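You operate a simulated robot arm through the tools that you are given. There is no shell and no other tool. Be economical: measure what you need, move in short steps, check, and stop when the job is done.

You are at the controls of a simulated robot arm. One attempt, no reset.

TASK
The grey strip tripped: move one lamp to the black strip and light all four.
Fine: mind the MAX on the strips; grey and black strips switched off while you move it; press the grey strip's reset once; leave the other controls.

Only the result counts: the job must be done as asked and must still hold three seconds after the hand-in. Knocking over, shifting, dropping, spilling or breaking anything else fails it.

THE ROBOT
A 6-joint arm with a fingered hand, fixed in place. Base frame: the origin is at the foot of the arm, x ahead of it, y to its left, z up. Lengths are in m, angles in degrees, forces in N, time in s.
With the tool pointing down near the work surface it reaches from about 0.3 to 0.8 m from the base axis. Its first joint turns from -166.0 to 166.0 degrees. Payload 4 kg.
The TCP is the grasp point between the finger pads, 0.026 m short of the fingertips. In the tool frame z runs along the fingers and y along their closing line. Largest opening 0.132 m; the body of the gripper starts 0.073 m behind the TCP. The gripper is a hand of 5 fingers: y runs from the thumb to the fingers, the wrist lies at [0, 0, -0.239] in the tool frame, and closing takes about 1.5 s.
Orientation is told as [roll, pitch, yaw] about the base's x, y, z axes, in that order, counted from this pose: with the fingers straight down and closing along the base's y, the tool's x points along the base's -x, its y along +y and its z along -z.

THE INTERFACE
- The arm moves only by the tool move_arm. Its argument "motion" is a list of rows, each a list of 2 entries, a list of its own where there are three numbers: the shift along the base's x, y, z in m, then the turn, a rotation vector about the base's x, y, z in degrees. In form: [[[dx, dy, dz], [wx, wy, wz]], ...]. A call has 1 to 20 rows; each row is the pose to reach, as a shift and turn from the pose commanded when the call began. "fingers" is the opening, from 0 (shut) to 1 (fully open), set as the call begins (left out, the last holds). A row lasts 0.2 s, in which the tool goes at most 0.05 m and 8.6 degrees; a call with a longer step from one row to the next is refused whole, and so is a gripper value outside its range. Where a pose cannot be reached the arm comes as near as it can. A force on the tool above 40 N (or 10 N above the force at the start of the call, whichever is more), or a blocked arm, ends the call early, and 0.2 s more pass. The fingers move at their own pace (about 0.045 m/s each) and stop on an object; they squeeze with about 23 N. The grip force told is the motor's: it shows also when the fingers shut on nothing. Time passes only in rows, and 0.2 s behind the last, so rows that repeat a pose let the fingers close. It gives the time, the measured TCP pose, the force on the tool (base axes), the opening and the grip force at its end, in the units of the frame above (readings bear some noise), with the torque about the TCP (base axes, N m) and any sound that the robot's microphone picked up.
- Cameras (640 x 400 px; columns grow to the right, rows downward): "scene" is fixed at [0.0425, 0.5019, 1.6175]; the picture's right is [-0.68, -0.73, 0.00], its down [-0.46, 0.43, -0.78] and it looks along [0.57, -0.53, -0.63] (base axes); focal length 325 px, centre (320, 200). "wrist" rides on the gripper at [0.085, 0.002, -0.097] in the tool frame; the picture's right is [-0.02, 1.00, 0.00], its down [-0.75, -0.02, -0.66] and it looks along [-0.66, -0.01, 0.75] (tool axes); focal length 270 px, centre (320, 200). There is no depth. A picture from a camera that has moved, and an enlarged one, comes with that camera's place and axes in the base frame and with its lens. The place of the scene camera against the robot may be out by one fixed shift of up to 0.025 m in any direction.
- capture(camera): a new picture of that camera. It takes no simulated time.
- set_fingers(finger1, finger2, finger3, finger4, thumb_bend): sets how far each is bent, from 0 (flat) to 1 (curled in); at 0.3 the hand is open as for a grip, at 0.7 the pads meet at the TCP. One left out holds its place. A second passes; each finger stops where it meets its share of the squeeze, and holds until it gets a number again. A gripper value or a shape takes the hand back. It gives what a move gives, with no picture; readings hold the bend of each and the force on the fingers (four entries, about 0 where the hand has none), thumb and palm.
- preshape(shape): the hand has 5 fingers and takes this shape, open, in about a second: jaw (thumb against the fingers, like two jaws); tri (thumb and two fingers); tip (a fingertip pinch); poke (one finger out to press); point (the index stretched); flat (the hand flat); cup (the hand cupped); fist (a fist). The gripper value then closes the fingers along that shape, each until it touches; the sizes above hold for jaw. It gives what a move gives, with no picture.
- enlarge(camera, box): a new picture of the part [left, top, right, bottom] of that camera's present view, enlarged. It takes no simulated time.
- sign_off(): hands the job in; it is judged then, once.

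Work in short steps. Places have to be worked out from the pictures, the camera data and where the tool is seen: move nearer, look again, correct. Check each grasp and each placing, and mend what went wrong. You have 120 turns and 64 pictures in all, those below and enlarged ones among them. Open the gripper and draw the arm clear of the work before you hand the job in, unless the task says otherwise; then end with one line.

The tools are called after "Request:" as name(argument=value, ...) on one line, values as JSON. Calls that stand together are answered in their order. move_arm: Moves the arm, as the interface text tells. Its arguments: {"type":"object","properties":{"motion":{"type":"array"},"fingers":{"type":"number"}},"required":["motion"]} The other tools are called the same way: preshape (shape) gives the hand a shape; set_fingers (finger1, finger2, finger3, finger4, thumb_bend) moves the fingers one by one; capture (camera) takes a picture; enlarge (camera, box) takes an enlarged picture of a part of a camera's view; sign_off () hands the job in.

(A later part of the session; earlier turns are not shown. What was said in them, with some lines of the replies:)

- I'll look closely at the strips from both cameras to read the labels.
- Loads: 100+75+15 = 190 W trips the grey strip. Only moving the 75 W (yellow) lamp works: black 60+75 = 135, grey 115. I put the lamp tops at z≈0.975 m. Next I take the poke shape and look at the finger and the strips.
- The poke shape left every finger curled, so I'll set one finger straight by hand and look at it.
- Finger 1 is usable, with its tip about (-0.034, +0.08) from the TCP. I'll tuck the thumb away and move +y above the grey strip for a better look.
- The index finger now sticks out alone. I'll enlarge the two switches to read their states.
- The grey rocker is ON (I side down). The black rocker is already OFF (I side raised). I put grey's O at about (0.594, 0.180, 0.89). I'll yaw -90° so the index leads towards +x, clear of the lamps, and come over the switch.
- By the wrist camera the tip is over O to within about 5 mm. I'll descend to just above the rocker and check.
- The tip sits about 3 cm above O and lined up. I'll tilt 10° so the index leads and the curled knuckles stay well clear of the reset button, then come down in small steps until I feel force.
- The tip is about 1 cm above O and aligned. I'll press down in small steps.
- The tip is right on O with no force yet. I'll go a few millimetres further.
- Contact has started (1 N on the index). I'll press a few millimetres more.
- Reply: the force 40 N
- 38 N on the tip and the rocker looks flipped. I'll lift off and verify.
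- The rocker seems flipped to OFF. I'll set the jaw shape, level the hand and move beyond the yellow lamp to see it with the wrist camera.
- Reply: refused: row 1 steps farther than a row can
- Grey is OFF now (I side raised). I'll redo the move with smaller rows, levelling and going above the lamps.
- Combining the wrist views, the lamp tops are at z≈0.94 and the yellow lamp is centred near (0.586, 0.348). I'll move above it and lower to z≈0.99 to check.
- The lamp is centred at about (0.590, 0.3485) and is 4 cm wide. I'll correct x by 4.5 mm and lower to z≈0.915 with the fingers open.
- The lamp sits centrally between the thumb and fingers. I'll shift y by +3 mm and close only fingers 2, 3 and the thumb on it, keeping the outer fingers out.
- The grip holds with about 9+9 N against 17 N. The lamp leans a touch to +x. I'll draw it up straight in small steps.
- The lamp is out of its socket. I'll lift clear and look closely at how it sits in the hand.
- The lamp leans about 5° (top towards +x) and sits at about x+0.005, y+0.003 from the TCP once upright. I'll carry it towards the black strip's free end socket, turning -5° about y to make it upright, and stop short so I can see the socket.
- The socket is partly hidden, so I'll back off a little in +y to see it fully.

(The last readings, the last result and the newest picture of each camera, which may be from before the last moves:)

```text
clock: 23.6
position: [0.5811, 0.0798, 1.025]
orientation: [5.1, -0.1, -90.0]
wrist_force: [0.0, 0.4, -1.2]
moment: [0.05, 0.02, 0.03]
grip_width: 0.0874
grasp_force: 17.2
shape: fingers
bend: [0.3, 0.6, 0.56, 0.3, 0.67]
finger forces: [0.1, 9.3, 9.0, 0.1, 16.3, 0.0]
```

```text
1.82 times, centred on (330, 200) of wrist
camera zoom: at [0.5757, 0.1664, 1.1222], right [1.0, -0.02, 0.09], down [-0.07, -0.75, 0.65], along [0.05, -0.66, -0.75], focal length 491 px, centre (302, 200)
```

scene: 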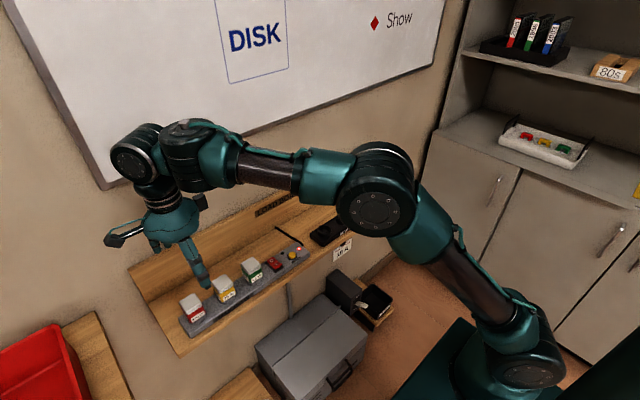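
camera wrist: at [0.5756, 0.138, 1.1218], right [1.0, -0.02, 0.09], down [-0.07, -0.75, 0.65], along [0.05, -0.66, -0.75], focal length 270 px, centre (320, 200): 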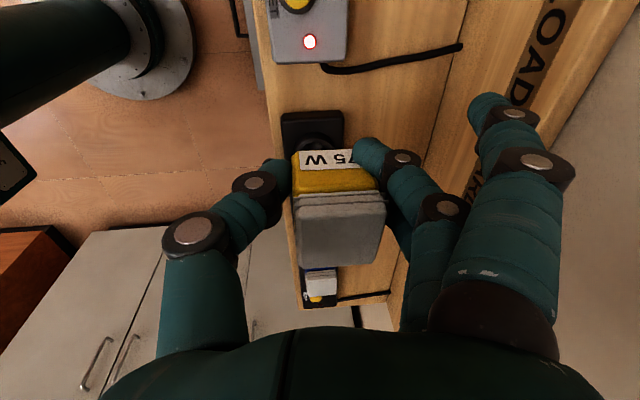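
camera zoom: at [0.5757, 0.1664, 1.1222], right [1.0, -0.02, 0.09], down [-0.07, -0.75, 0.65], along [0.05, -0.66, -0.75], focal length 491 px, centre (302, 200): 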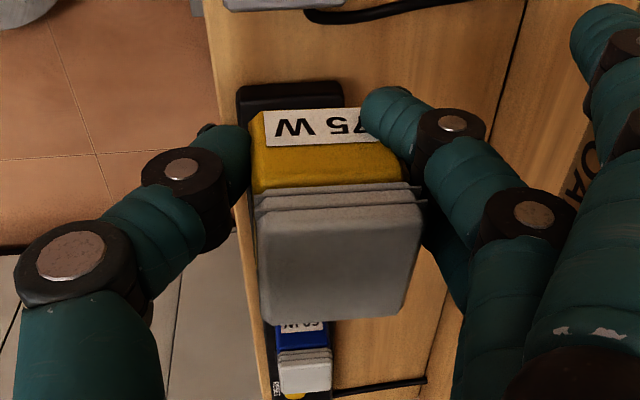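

Moving back hid it, so I'll go forward instead. The socket will then appear ahead of the lamp in the picture.

Request:
move_arm(motion=[[[0, -0.04, 0], [0, 0, 0]], [[0, -0.075, 0], [0, 0, 0]], [[0, -0.075, 0], [0, 0, 0]]])

Request:
enlarge(camera="wrist", box=[230, 30, 430, 270])

```text
clock: 24.4
position: [0.5801, 0.0062, 1.0261]
orientation: [4.9, 0.0, -90.0]
wrist_force: [1.0, 0.3, -1.7]
moment: [0.02, 0.01, -0.01]
grip_width: 0.0873
grasp_force: 17.5
shape: fingers
bend: [0.3, 0.6, 0.56, 0.3, 0.67]
finger forces: [0.0, 9.5, 9.0, 0.0, 16.2, 0.0]
```

```text
1.67 times, centred on (330, 150) of wrist
camera zoom: at [0.5746, 0.0912, 1.1229], right [1.0, -0.02, 0.09], down [-0.07, -0.75, 0.65], along [0.05, -0.66, -0.75], focal length 450 px, centre (303, 283)
```

zoom: 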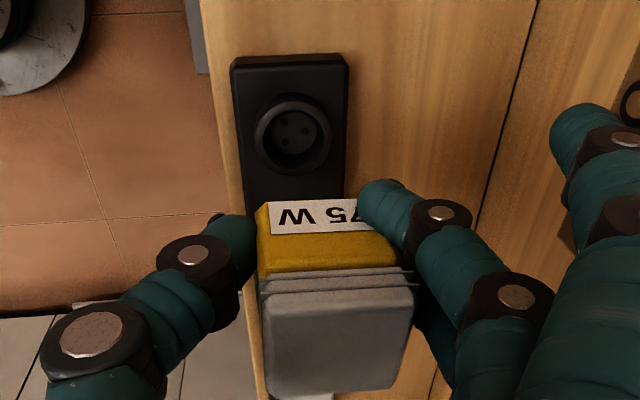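

The black end socket's ring is at about (0.588, -0.011). Using the same picture geometry as when I pulled the lamp out, the TCP should be at (0.584, -0.011). I'll go there, lower to z≈0.95 and check.

Request:
move_arm(motion=[[[0.004, -0.017, 0], [0, 0, 0]], [[0.004, -0.017, -0.04], [0, 0, 0]], [[0.004, -0.017, -0.077], [0, 0, 0]], [[0.004, -0.017, -0.077], [0, 0, 0]]])

Request:
capture(camera="wrist")

Request:
enlarge(camera="scene", box=[280, 160, 380, 260])

```text
clock: 25.4
position: [0.5851, -0.0104, 0.9469]
orientation: [5.0, 0.0, -90.0]
wrist_force: [-0.9, -0.2, -1.1]
moment: [0.03, 0.02, 0.03]
grip_width: 0.087
grasp_force: 16.9
shape: fingers
bend: [0.3, 0.6, 0.56, 0.3, 0.67]
finger forces: [0.1, 9.5, 9.0, 0.1, 16.2, 0.1]
```

```text
20 pictures are left
camera wrist: at [0.5786, 0.0752, 1.0446], right [1.0, -0.02, 0.09], down [-0.07, -0.75, 0.65], along [0.05, -0.66, -0.75], focal length 270 px, centre (320, 200)
```

wrist: 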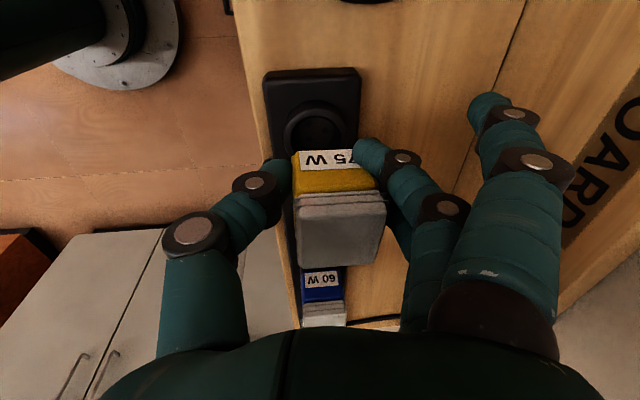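

```text
4.00 times, centred on (330, 210) of scene
camera zoom: at [0.0425, 0.5019, 1.6175], right [-0.68, -0.73, 0.0], down [-0.46, 0.43, -0.78], along [0.57, -0.53, -0.63], focal length 1299 px, centre (280, 160)
```

zoom: 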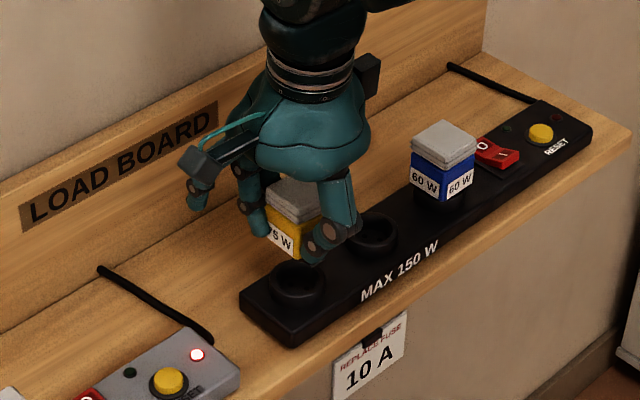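

Ring and lamp line up to about 2 mm. I'll correct by that and lower in small steps, watching the force.

Request:
move_arm(motion=[[[-0.0005, 0.0015, -0.008], [0, 0, 0]], [[-0.0005, 0.0015, -0.014], [0, 0, 0]], [[-0.0005, 0.0015, -0.02], [0, 0, 0]], [[-0.0005, 0.0015, -0.025], [0, 0, 0]], [[-0.0005, 0.0015, -0.029], [0, 0, 0]]])

Request:
capture(camera="wrist")

Request:
enlarge(camera="scene", box=[280, 160, 380, 260])

```text
clock: 26.6
position: [0.5848, -0.0109, 0.9176]
orientation: [4.8, 0.0, -90.0]
wrist_force: [-4.4, 7.1, 0.6]
moment: [0.28, 0.23, 0.01]
grip_width: 0.087
grasp_force: 18.9
shape: fingers
bend: [0.3, 0.6, 0.56, 0.3, 0.68]
finger forces: [0.0, 9.1, 8.3, 0.1, 20.5, 0.0]
```

```text
18 pictures are left
camera wrist: at [0.5781, 0.0751, 1.0146], right [1.0, -0.02, 0.09], down [-0.07, -0.75, 0.65], along [0.05, -0.66, -0.75], focal length 270 px, centre (320, 200)
```

wrist: 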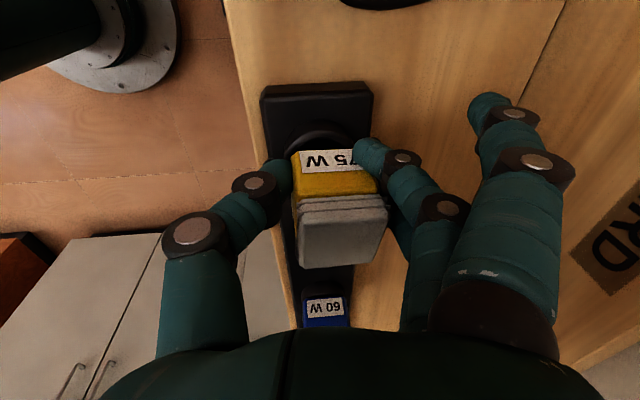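

```text
4.00 times, centred on (330, 210) of scene
camera zoom: at [0.0425, 0.5019, 1.6175], right [-0.68, -0.73, 0.0], down [-0.46, 0.43, -0.78], along [0.57, -0.53, -0.63], focal length 1299 px, centre (280, 160)
```

zoom: 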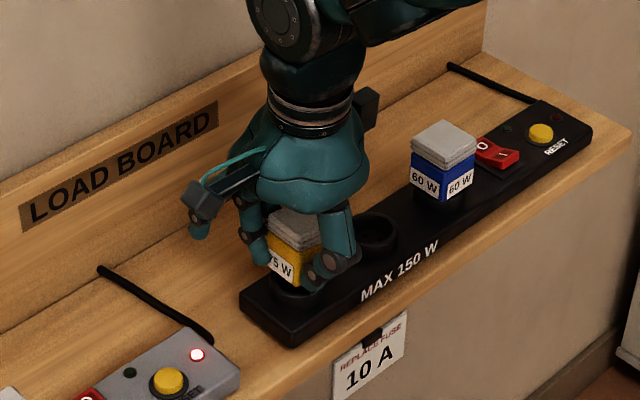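

The lamp is in the ring, with a side reaction of +7 N in y and -4 N in x and nothing vertical. I'll ease towards +y/-x and seat it further.

Request:
move_arm(motion=[[[-0.001, 0.002, 0], [0, 0, 0]], [[-0.001, 0.002, -0.003], [0, 0, 0]], [[-0.001, 0.002, -0.006], [0, 0, 0]]])

Request:
enlarge(camera="scene", box=[300, 180, 380, 250])

```text
clock: 27.4
position: [0.5848, -0.0078, 0.9131]
orientation: [5.1, 0.1, -89.9]
wrist_force: [-3.9, 4.4, 7.3]
moment: [0.04, -0.05, -0.01]
grip_width: 0.0869
grasp_force: 20.0
shape: fingers
bend: [0.3, 0.59, 0.56, 0.3, 0.68]
finger forces: [0.1, 11.6, 8.5, 0.0, 19.1, 0.0]
```

```text
5.71 times, centred on (340, 215) of scene
camera zoom: at [0.0425, 0.5019, 1.6175], right [-0.68, -0.73, 0.0], down [-0.46, 0.43, -0.78], along [0.57, -0.53, -0.63], focal length 1856 px, centre (206, 114)
```

zoom: 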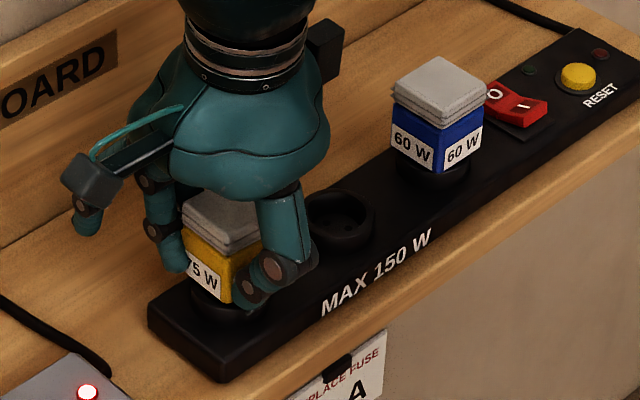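

It is nearly seated, with a vertical reaction of 7 N. I'll press 2 mm more, then release.

Request:
move_arm(motion=[[[0, 0.001, -0.002], [0, 0, 0]], [[0, 0.001, -0.003], [0, 0, 0]]])

Request:
set_fingers(finger2=0.3, finger3=0.3, thumb_bend=0.3)

Request:
capture(camera="wrist")

Request:
enlarge(camera="scene", box=[300, 180, 380, 250])

```text
clock: 28.0
position: [0.584, -0.0069, 0.9106]
orientation: [5.1, 0.0, -89.9]
wrist_force: [-8.4, 10.4, 18.3]
moment: [0.07, 0.06, -0.02]
grip_width: 0.0868
grasp_force: 19.6
shape: fingers
bend: [0.3, 0.63, 0.57, 0.3, 0.68]
finger forces: [0.1, 7.4, 9.2, 0.1, 22.8, 0.0]
```

```text
clock: 29.0
position: [0.5836, -0.0076, 0.9094]
orientation: [5.1, 0.0, -90.0]
wrist_force: [0.5, -0.3, 0.0]
moment: [0.01, 0.01, 0.01]
grip_width: 0.1386
grasp_force: 0.2
shape: fingers
bend: [0.3, 0.3, 0.3, 0.3, 0.3]
finger forces: [0.1, 0.0, 0.0, 0.1, 0.0, 0.1]
```

```text
15 pictures are left
camera wrist: at [0.5779, 0.0782, 1.0064], right [1.0, -0.02, 0.09], down [-0.07, -0.75, 0.65], along [0.05, -0.66, -0.75], focal length 270 px, centre (320, 200)
```

wrist: 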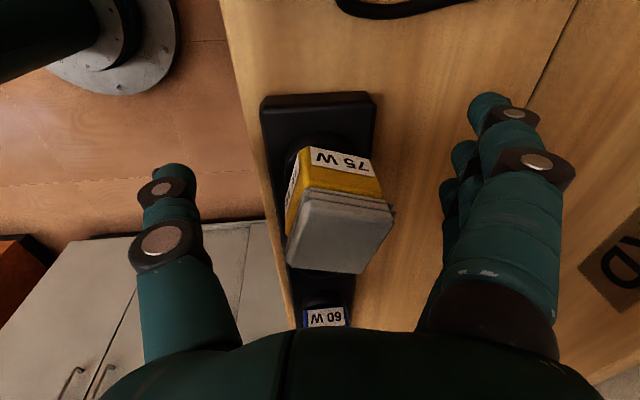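

```text
5.71 times, centred on (340, 215) of scene
camera zoom: at [0.0425, 0.5019, 1.6175], right [-0.68, -0.73, 0.0], down [-0.46, 0.43, -0.78], along [0.57, -0.53, -0.63], focal length 1856 px, centre (206, 114)
```

zoom: 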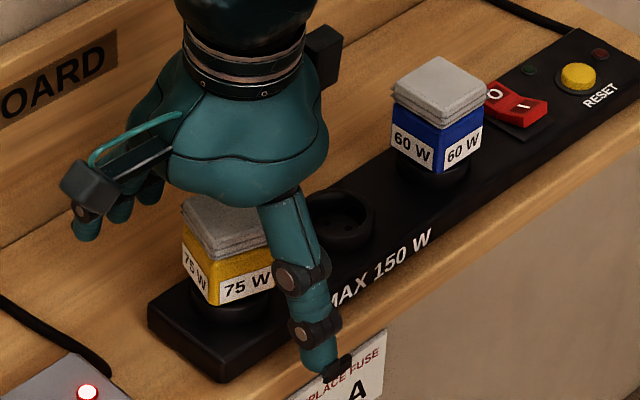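

The lamp is standing in the socket, slightly turned. I'll rise straight up and check the seating.

Request:
move_arm(motion=[[[0, 0, 0.04], [0, 0, 0]], [[0, 0, 0.08], [0, 0, 0]], [[0, 0, 0.12], [0, 0, 0]], [[0, 0, 0.16], [0, 5, 0]], [[0, 0, 0.16], [0, 5, 0]]])

Request:
enlarge(camera="scene", box=[290, 170, 410, 250])

```text
clock: 30.2
position: [0.584, -0.0085, 1.0683]
orientation: [-0.1, -0.1, -90.0]
wrist_force: [0.4, 0.0, 0.3]
moment: [0.03, -0.03, 0.01]
grip_width: 0.1389
grasp_force: 0.0
shape: fingers
bend: [0.3, 0.3, 0.3, 0.3, 0.3]
finger forces: [0.0, 0.0, 0.1, 0.0, 0.0, 0.1]
```

```text
5.00 times, centred on (350, 210) of scene
camera zoom: at [0.0425, 0.5019, 1.6175], right [-0.68, -0.73, 0.0], down [-0.46, 0.43, -0.78], along [0.57, -0.53, -0.63], focal length 1624 px, centre (170, 150)
```

zoom: 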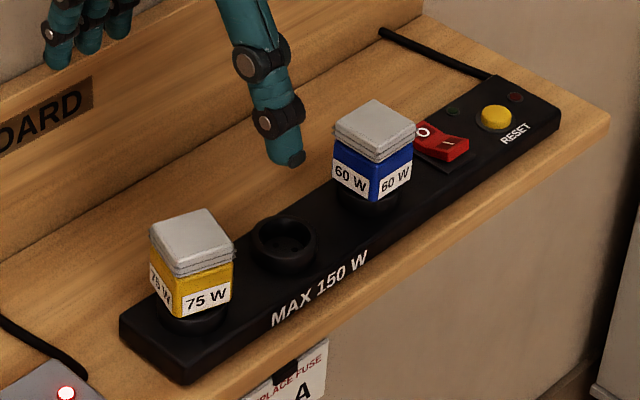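

The yellow lamp is upright and seated. Next is the grey reset, at about (0.580, 0.125, 0.872) from three views. I'll make the pointing hand again and go above it with the same 10° tilt.

Request:
set_fingers(finger1=0.3, finger2=1, finger3=1, finger4=1, thumb_bend=0.3)

Request:
set_fingers(thumb_bend=1)

Request:
move_arm(motion=[[[-0.02, 0.03, 0], [0, 3, 0]], [[-0.04, 0.06, 0], [0, 6, 0]], [[-0.06, 0.085, 0], [0, 10, 0]], [[-0.078, 0.1, -0.03], [0, 10, 0]], [[-0.078, 0.1, -0.07], [0, 10, 0]], [[-0.078, 0.1, -0.115], [0, 10, 0]], [[-0.078, 0.1, -0.13], [0, 10, 0]], [[-0.078, 0.1, -0.13], [0, 10, 0]]])

Request:
capture(camera="wrist")

Request:
enlarge(camera="scene", box=[250, 200, 340, 270])

```text
clock: 31.2
position: [0.5839, -0.0094, 1.068]
orientation: [0.0, -0.1, -90.0]
wrist_force: [0.6, 0.2, -0.9]
moment: [-0.01, -0.01, 0.0]
grip_width: 0.1387
grasp_force: 0.0
shape: fingers
bend: [0.3, 1.0, 1.0, 1.0, 0.3]
finger forces: [0.1, 0.1, 0.0, 0.1, 0.0, 0.0]
```

```text
clock: 32.2
position: [0.5834, -0.0075, 1.068]
orientation: [0.0, 0.1, -89.9]
wrist_force: [-0.4, 1.0, -0.5]
moment: [-0.01, -0.05, 0.02]
grip_width: 0.0608
grasp_force: 0.0
shape: fingers
bend: [0.3, 1.0, 1.0, 1.0, 0.88]
finger forces: [0.0, 0.0, 0.1, 0.0, 0.0, 0.0]
```

```text
clock: 34.0
position: [0.5052, 0.0917, 0.9404]
orientation: [-10.0, 0.0, -89.9]
wrist_force: [-0.8, 0.0, 0.7]
moment: [0.02, 0.01, -0.03]
grip_width: 0.0607
grasp_force: 0.0
shape: fingers
bend: [0.3, 1.0, 1.0, 1.0, 0.88]
finger forces: [0.0, 0.1, 0.1, 0.0, 0.1, 0.0]
```

```text
12 pictures are left
camera wrist: at [0.5261, 0.1775, 1.0349], right [0.98, -0.02, -0.17], down [0.1, -0.75, 0.65], along [-0.14, -0.66, -0.74], focal length 270 px, centre (320, 200)
```

wrist: 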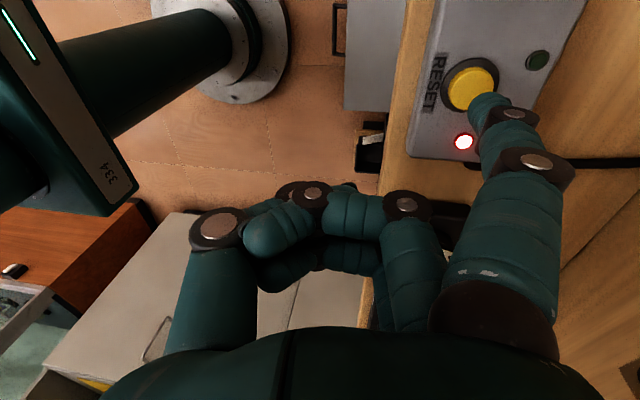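

```text
5.71 times, centred on (295, 235) of scene
camera zoom: at [0.0425, 0.5019, 1.6175], right [-0.68, -0.73, 0.0], down [-0.46, 0.43, -0.78], along [0.57, -0.53, -0.63], focal length 1856 px, centre (463, 0)
```

zoom: 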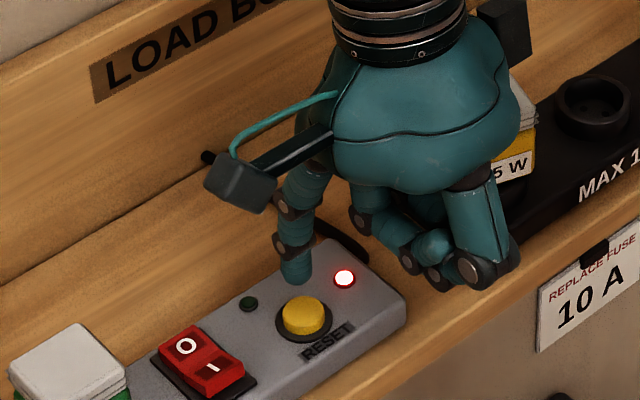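

The tip is aligned above the reset button. I'll press it in one continuous motion, stopping by force, then lift.

Request:
move_arm(motion=[[[0, 0, -0.012], [0, 0, 0]], [[0, 0, -0.022], [0, 0, 0]], [[0, 0, -0.026], [0, 0, 0]], [[0, 0, -0.028], [0, 0, 0]], [[0, 0, -0.03], [0, 0, 0]], [[0, 0, -0.032], [0, 0, 0]]])

Request:
enlarge(camera="scene", box=[250, 200, 340, 270])

```text
clock: 35.4
position: [0.5073, 0.0923, 0.9074]
orientation: [-9.9, 0.0, -90.0]
wrist_force: [-0.1, -0.8, 1.5]
moment: [0.04, -0.1, -0.02]
grip_width: 0.061
grasp_force: 0.8
shape: fingers
bend: [0.3, 1.0, 1.0, 1.0, 0.88]
finger forces: [1.6, 0.1, 0.0, 0.0, 0.0, 0.0]
heard: click
```

```text
5.71 times, centred on (295, 235) of scene
camera zoom: at [0.0425, 0.5019, 1.6175], right [-0.68, -0.73, 0.0], down [-0.46, 0.43, -0.78], along [0.57, -0.53, -0.63], focal length 1856 px, centre (463, 0)
```

zoom: 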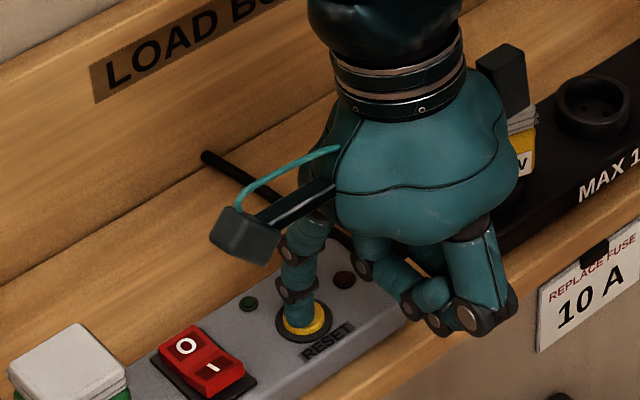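

A click, and the red light is out. I'll lift, move over grey's I side (TCP ≈ (0.5005, 0.1485)), and press with the force limit.

Request:
move_arm(motion=[[[0, 0, 0.02], [0, 0, 0]], [[0, 0, 0.055], [0, 0, 0]], [[-0.003, 0.03, 0.055], [0, 0, 0]], [[-0.0055, 0.057, 0.055], [0, 0, 0]], [[-0.0055, 0.057, 0.025], [0, 0, 0]], [[-0.0055, 0.057, 0.025], [0, 0, 0]]])

Request:
capture(camera="wrist")

```text
clock: 36.8
position: [0.5005, 0.1498, 0.9331]
orientation: [-9.9, 0.1, -90.0]
wrist_force: [0.4, -0.3, 0.6]
moment: [0.04, -0.01, -0.02]
grip_width: 0.061
grasp_force: 0.0
shape: fingers
bend: [0.3, 1.0, 1.0, 1.0, 0.88]
finger forces: [0.0, 0.0, 0.0, 0.0, 0.0, 0.1]
```

```text
9 pictures are left
camera wrist: at [0.5197, 0.2362, 1.0289], right [0.98, -0.02, -0.17], down [0.1, -0.75, 0.65], along [-0.14, -0.66, -0.74], focal length 270 px, centre (320, 200)
```

wrist: 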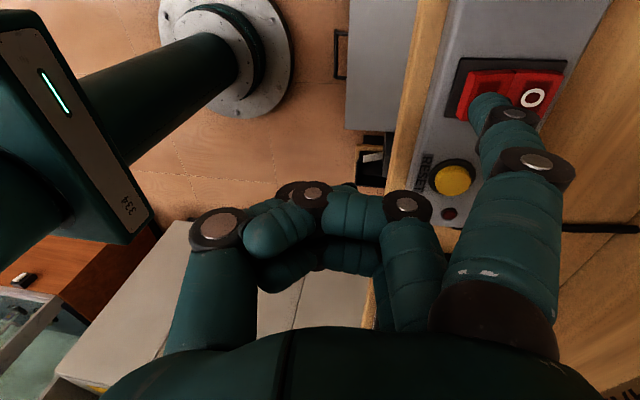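

The tip covers the I side. I'll press down in small steps.

Request:
move_arm(motion=[[[0, 0, -0.01], [0, 0, 0]], [[0, 0, -0.016], [0, 0, 0]], [[0, 0, -0.02], [0, 0, 0]], [[0, 0, -0.023], [0, 0, 0]], [[0, 0, -0.025], [0, 0, 0]], [[0, 0, -0.027], [0, 0, 0]]])

Request:
enlarge(camera="scene", box=[180, 200, 330, 340])

```text
clock: 38.1
position: [0.5025, 0.1501, 0.9102]
orientation: [-9.5, 0.1, -90.0]
wrist_force: [-2.3, -0.4, 10.0]
moment: [0.3, -0.6, 0.04]
grip_width: 0.0605
grasp_force: 4.0
shape: fingers
bend: [0.31, 1.0, 1.0, 1.0, 0.88]
finger forces: [9.0, 0.2, 0.0, 0.0, 0.0, 0.1]
stopped in row 6: the force on the tool passed its limit at 46 N (the readings are from after the stop); the commanded pose is now the measured one
```

```text
2.86 times, centred on (255, 270) of scene
camera zoom: at [0.0425, 0.5019, 1.6175], right [-0.68, -0.73, 0.0], down [-0.46, 0.43, -0.78], along [0.57, -0.53, -0.63], focal length 928 px, centre (506, 0)
```

zoom: 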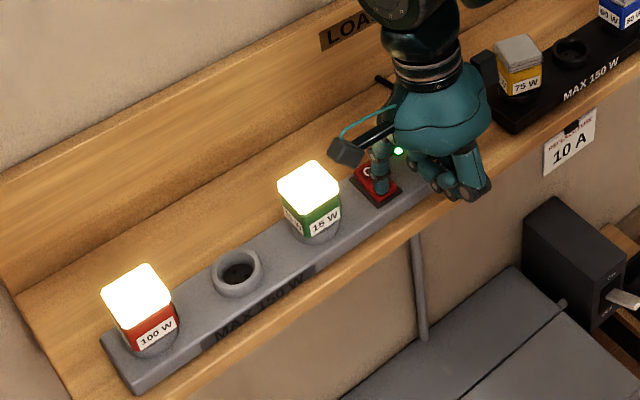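

The 100 W and 15 W lamps are lit and the green light is on. Next is the black strip's I, near (0.576, -0.251). I'll lift high, cross over the lamps and come down above it for a look.

Request:
move_arm(motion=[[[0, 0, 0.03], [0, 0, 0]], [[0, 0, 0.075], [0, 0, 0]], [[0, 0, 0.12], [0, 0, 0]], [[-0.002, -0.02, 0.155], [0, 0, 0]], [[-0.002, -0.065, 0.155], [0, 0, 0]], [[-0.002, -0.11, 0.155], [0, 0, 0]], [[-0.002, -0.155, 0.155], [0, 0, 0]], [[-0.002, -0.2, 0.155], [0, 0, 0]], [[-0.002, -0.245, 0.155], [0, 0, 0]], [[-0.002, -0.29, 0.155], [0, 0, 0]], [[-0.002, -0.335, 0.155], [0, 0, 0]], [[-0.002, -0.38, 0.155], [0, 0, 0]], [[-0.002, -0.42, 0.155], [0, 0, 0]], [[-0.002, -0.435, 0.14], [0, 0, 0]], [[-0.002, -0.435, 0.095], [0, 0, 0]], [[-0.002, -0.435, 0.05], [0, 0, 0]], [[-0.002, -0.435, 0.05], [0, 0, 0]]])

Request:
capture(camera="wrist")

```text
clock: 41.7
position: [0.5002, -0.2853, 0.9586]
orientation: [-9.7, 0.1, -90.0]
wrist_force: [-0.2, 0.2, 0.0]
moment: [-0.04, -0.01, -0.02]
grip_width: 0.0607
grasp_force: 0.0
shape: fingers
bend: [0.3, 1.0, 1.0, 1.0, 0.88]
finger forces: [0.0, 0.0, 0.1, 0.0, 0.0, 0.1]
```

```text
7 pictures are left
camera wrist: at [0.5187, -0.1998, 1.0549], right [0.99, -0.02, -0.17], down [0.1, -0.75, 0.65], along [-0.14, -0.66, -0.74], focal length 270 px, centre (320, 200)
```

wrist: 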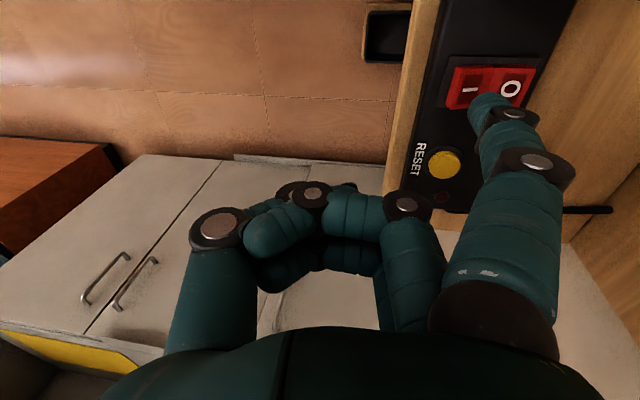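

I is at about (0.576, -0.256), so I'll shift y by -4 mm and press.

Request:
move_arm(motion=[[[0, -0.004, -0.015], [0, 0, 0]], [[0, -0.004, -0.03], [0, 0, 0]], [[0, -0.004, -0.038], [0, 0, 0]], [[0, -0.004, -0.042], [0, 0, 0]], [[0, -0.004, -0.045], [0, 0, 0]], [[0, -0.004, -0.048], [0, 0, 0]], [[0, -0.004, -0.05], [0, 0, 0]]])

Request:
enlarge(camera="scene", box=[290, 140, 440, 250])

```text
clock: 43.3
position: [0.5003, -0.2893, 0.9107]
orientation: [-9.5, 0.0, -90.0]
wrist_force: [-2.4, 1.4, 7.1]
moment: [0.32, -0.51, 0.13]
grip_width: 0.0607
grasp_force: 3.7
shape: fingers
bend: [0.3, 1.0, 1.0, 1.0, 0.88]
finger forces: [7.9, 0.0, 0.0, 0.0, 0.0, 0.0]
```

```text
3.64 times, centred on (365, 195) of scene
camera zoom: at [0.0425, 0.5019, 1.6175], right [-0.68, -0.73, 0.0], down [-0.46, 0.43, -0.78], along [0.57, -0.53, -0.63], focal length 1181 px, centre (156, 218)
```

zoom: 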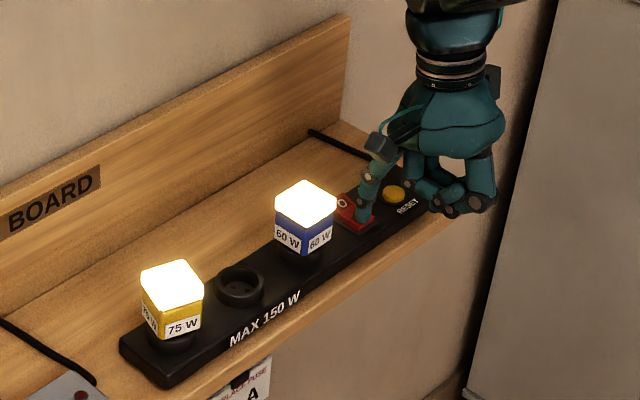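

The black strip's lamps are lit. I'll lift clear, back away and open the hand.

Request:
move_arm(motion=[[[0, 0, 0.03], [0, 0, 0]], [[0, 0, 0.075], [0, 0, 0]], [[0, 0, 0.12], [0, 0, 0]], [[0, 0, 0.165], [0, -5, 0]], [[-0.02, 0, 0.2], [0, -10, 0]], [[-0.04, 0, 0.23], [0, -10, 0]], [[-0.06, 0, 0.25], [0, -10, 0]], [[-0.06, 0, 0.25], [0, -10, 0]]])

Request:
preshape(shape="jaw")

Request:
capture(camera="scene")

Request:
enlarge(camera="scene", box=[170, 170, 410, 340])

```text
clock: 45.1
position: [0.4398, -0.2888, 1.1582]
orientation: [0.3, 0.1, -89.9]
wrist_force: [0.0, 1.1, -0.4]
moment: [-0.03, 0.0, 0.01]
grip_width: 0.0605
grasp_force: 0.0
shape: fingers
bend: [0.3, 1.0, 1.0, 1.0, 0.88]
finger forces: [0.0, 0.1, 0.0, 0.1, 0.0, 0.0]
```

```text
clock: 46.0
position: [0.4404, -0.2883, 1.1579]
orientation: [0.4, 0.1, -90.0]
wrist_force: [0.2, 0.7, -0.1]
moment: [-0.02, 0.01, -0.01]
grip_width: 0.1318
grasp_force: 0.1
shape: jaw
bend: [0.3, 0.3, 0.3, 0.3, 0.3]
finger forces: [0.0, 0.0, 0.1, 0.0, 0.0, 0.1]
```

```text
5 pictures are left
```

scene: 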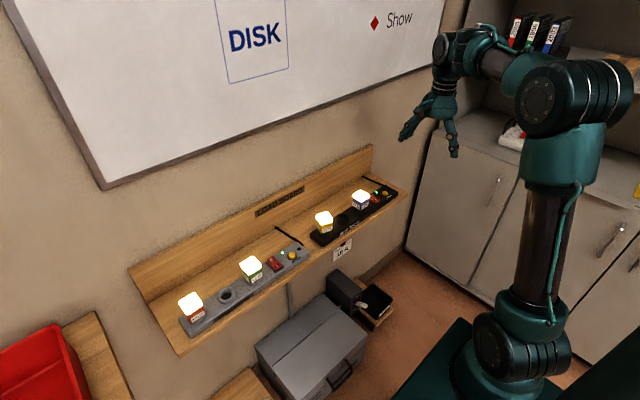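

```text
2.35 times, centred on (290, 255) of scene
camera zoom: at [0.0425, 0.5019, 1.6175], right [-0.68, -0.73, 0.0], down [-0.46, 0.43, -0.78], along [0.57, -0.53, -0.63], focal length 764 px, centre (391, 71)
```

zoom: 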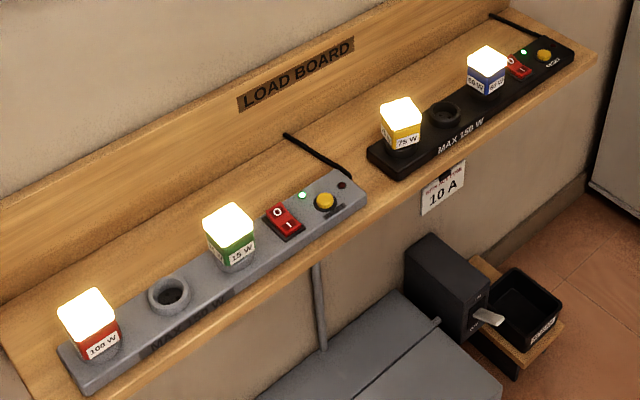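

All four lamps are lit, both green lights are on, the red light is out, and the arm is clear with the hand open. I'm handing in.

Request:
sign_off()

```text
The job is handed in.
```

The 75 W lamp is now on the black strip (135 W there, 115 W on grey, MAX 150 W each), and all four lamps were lit at hand-in; it sits turned about 10° in its socket. Both strips were off during the move, and I pressed the grey reset once.
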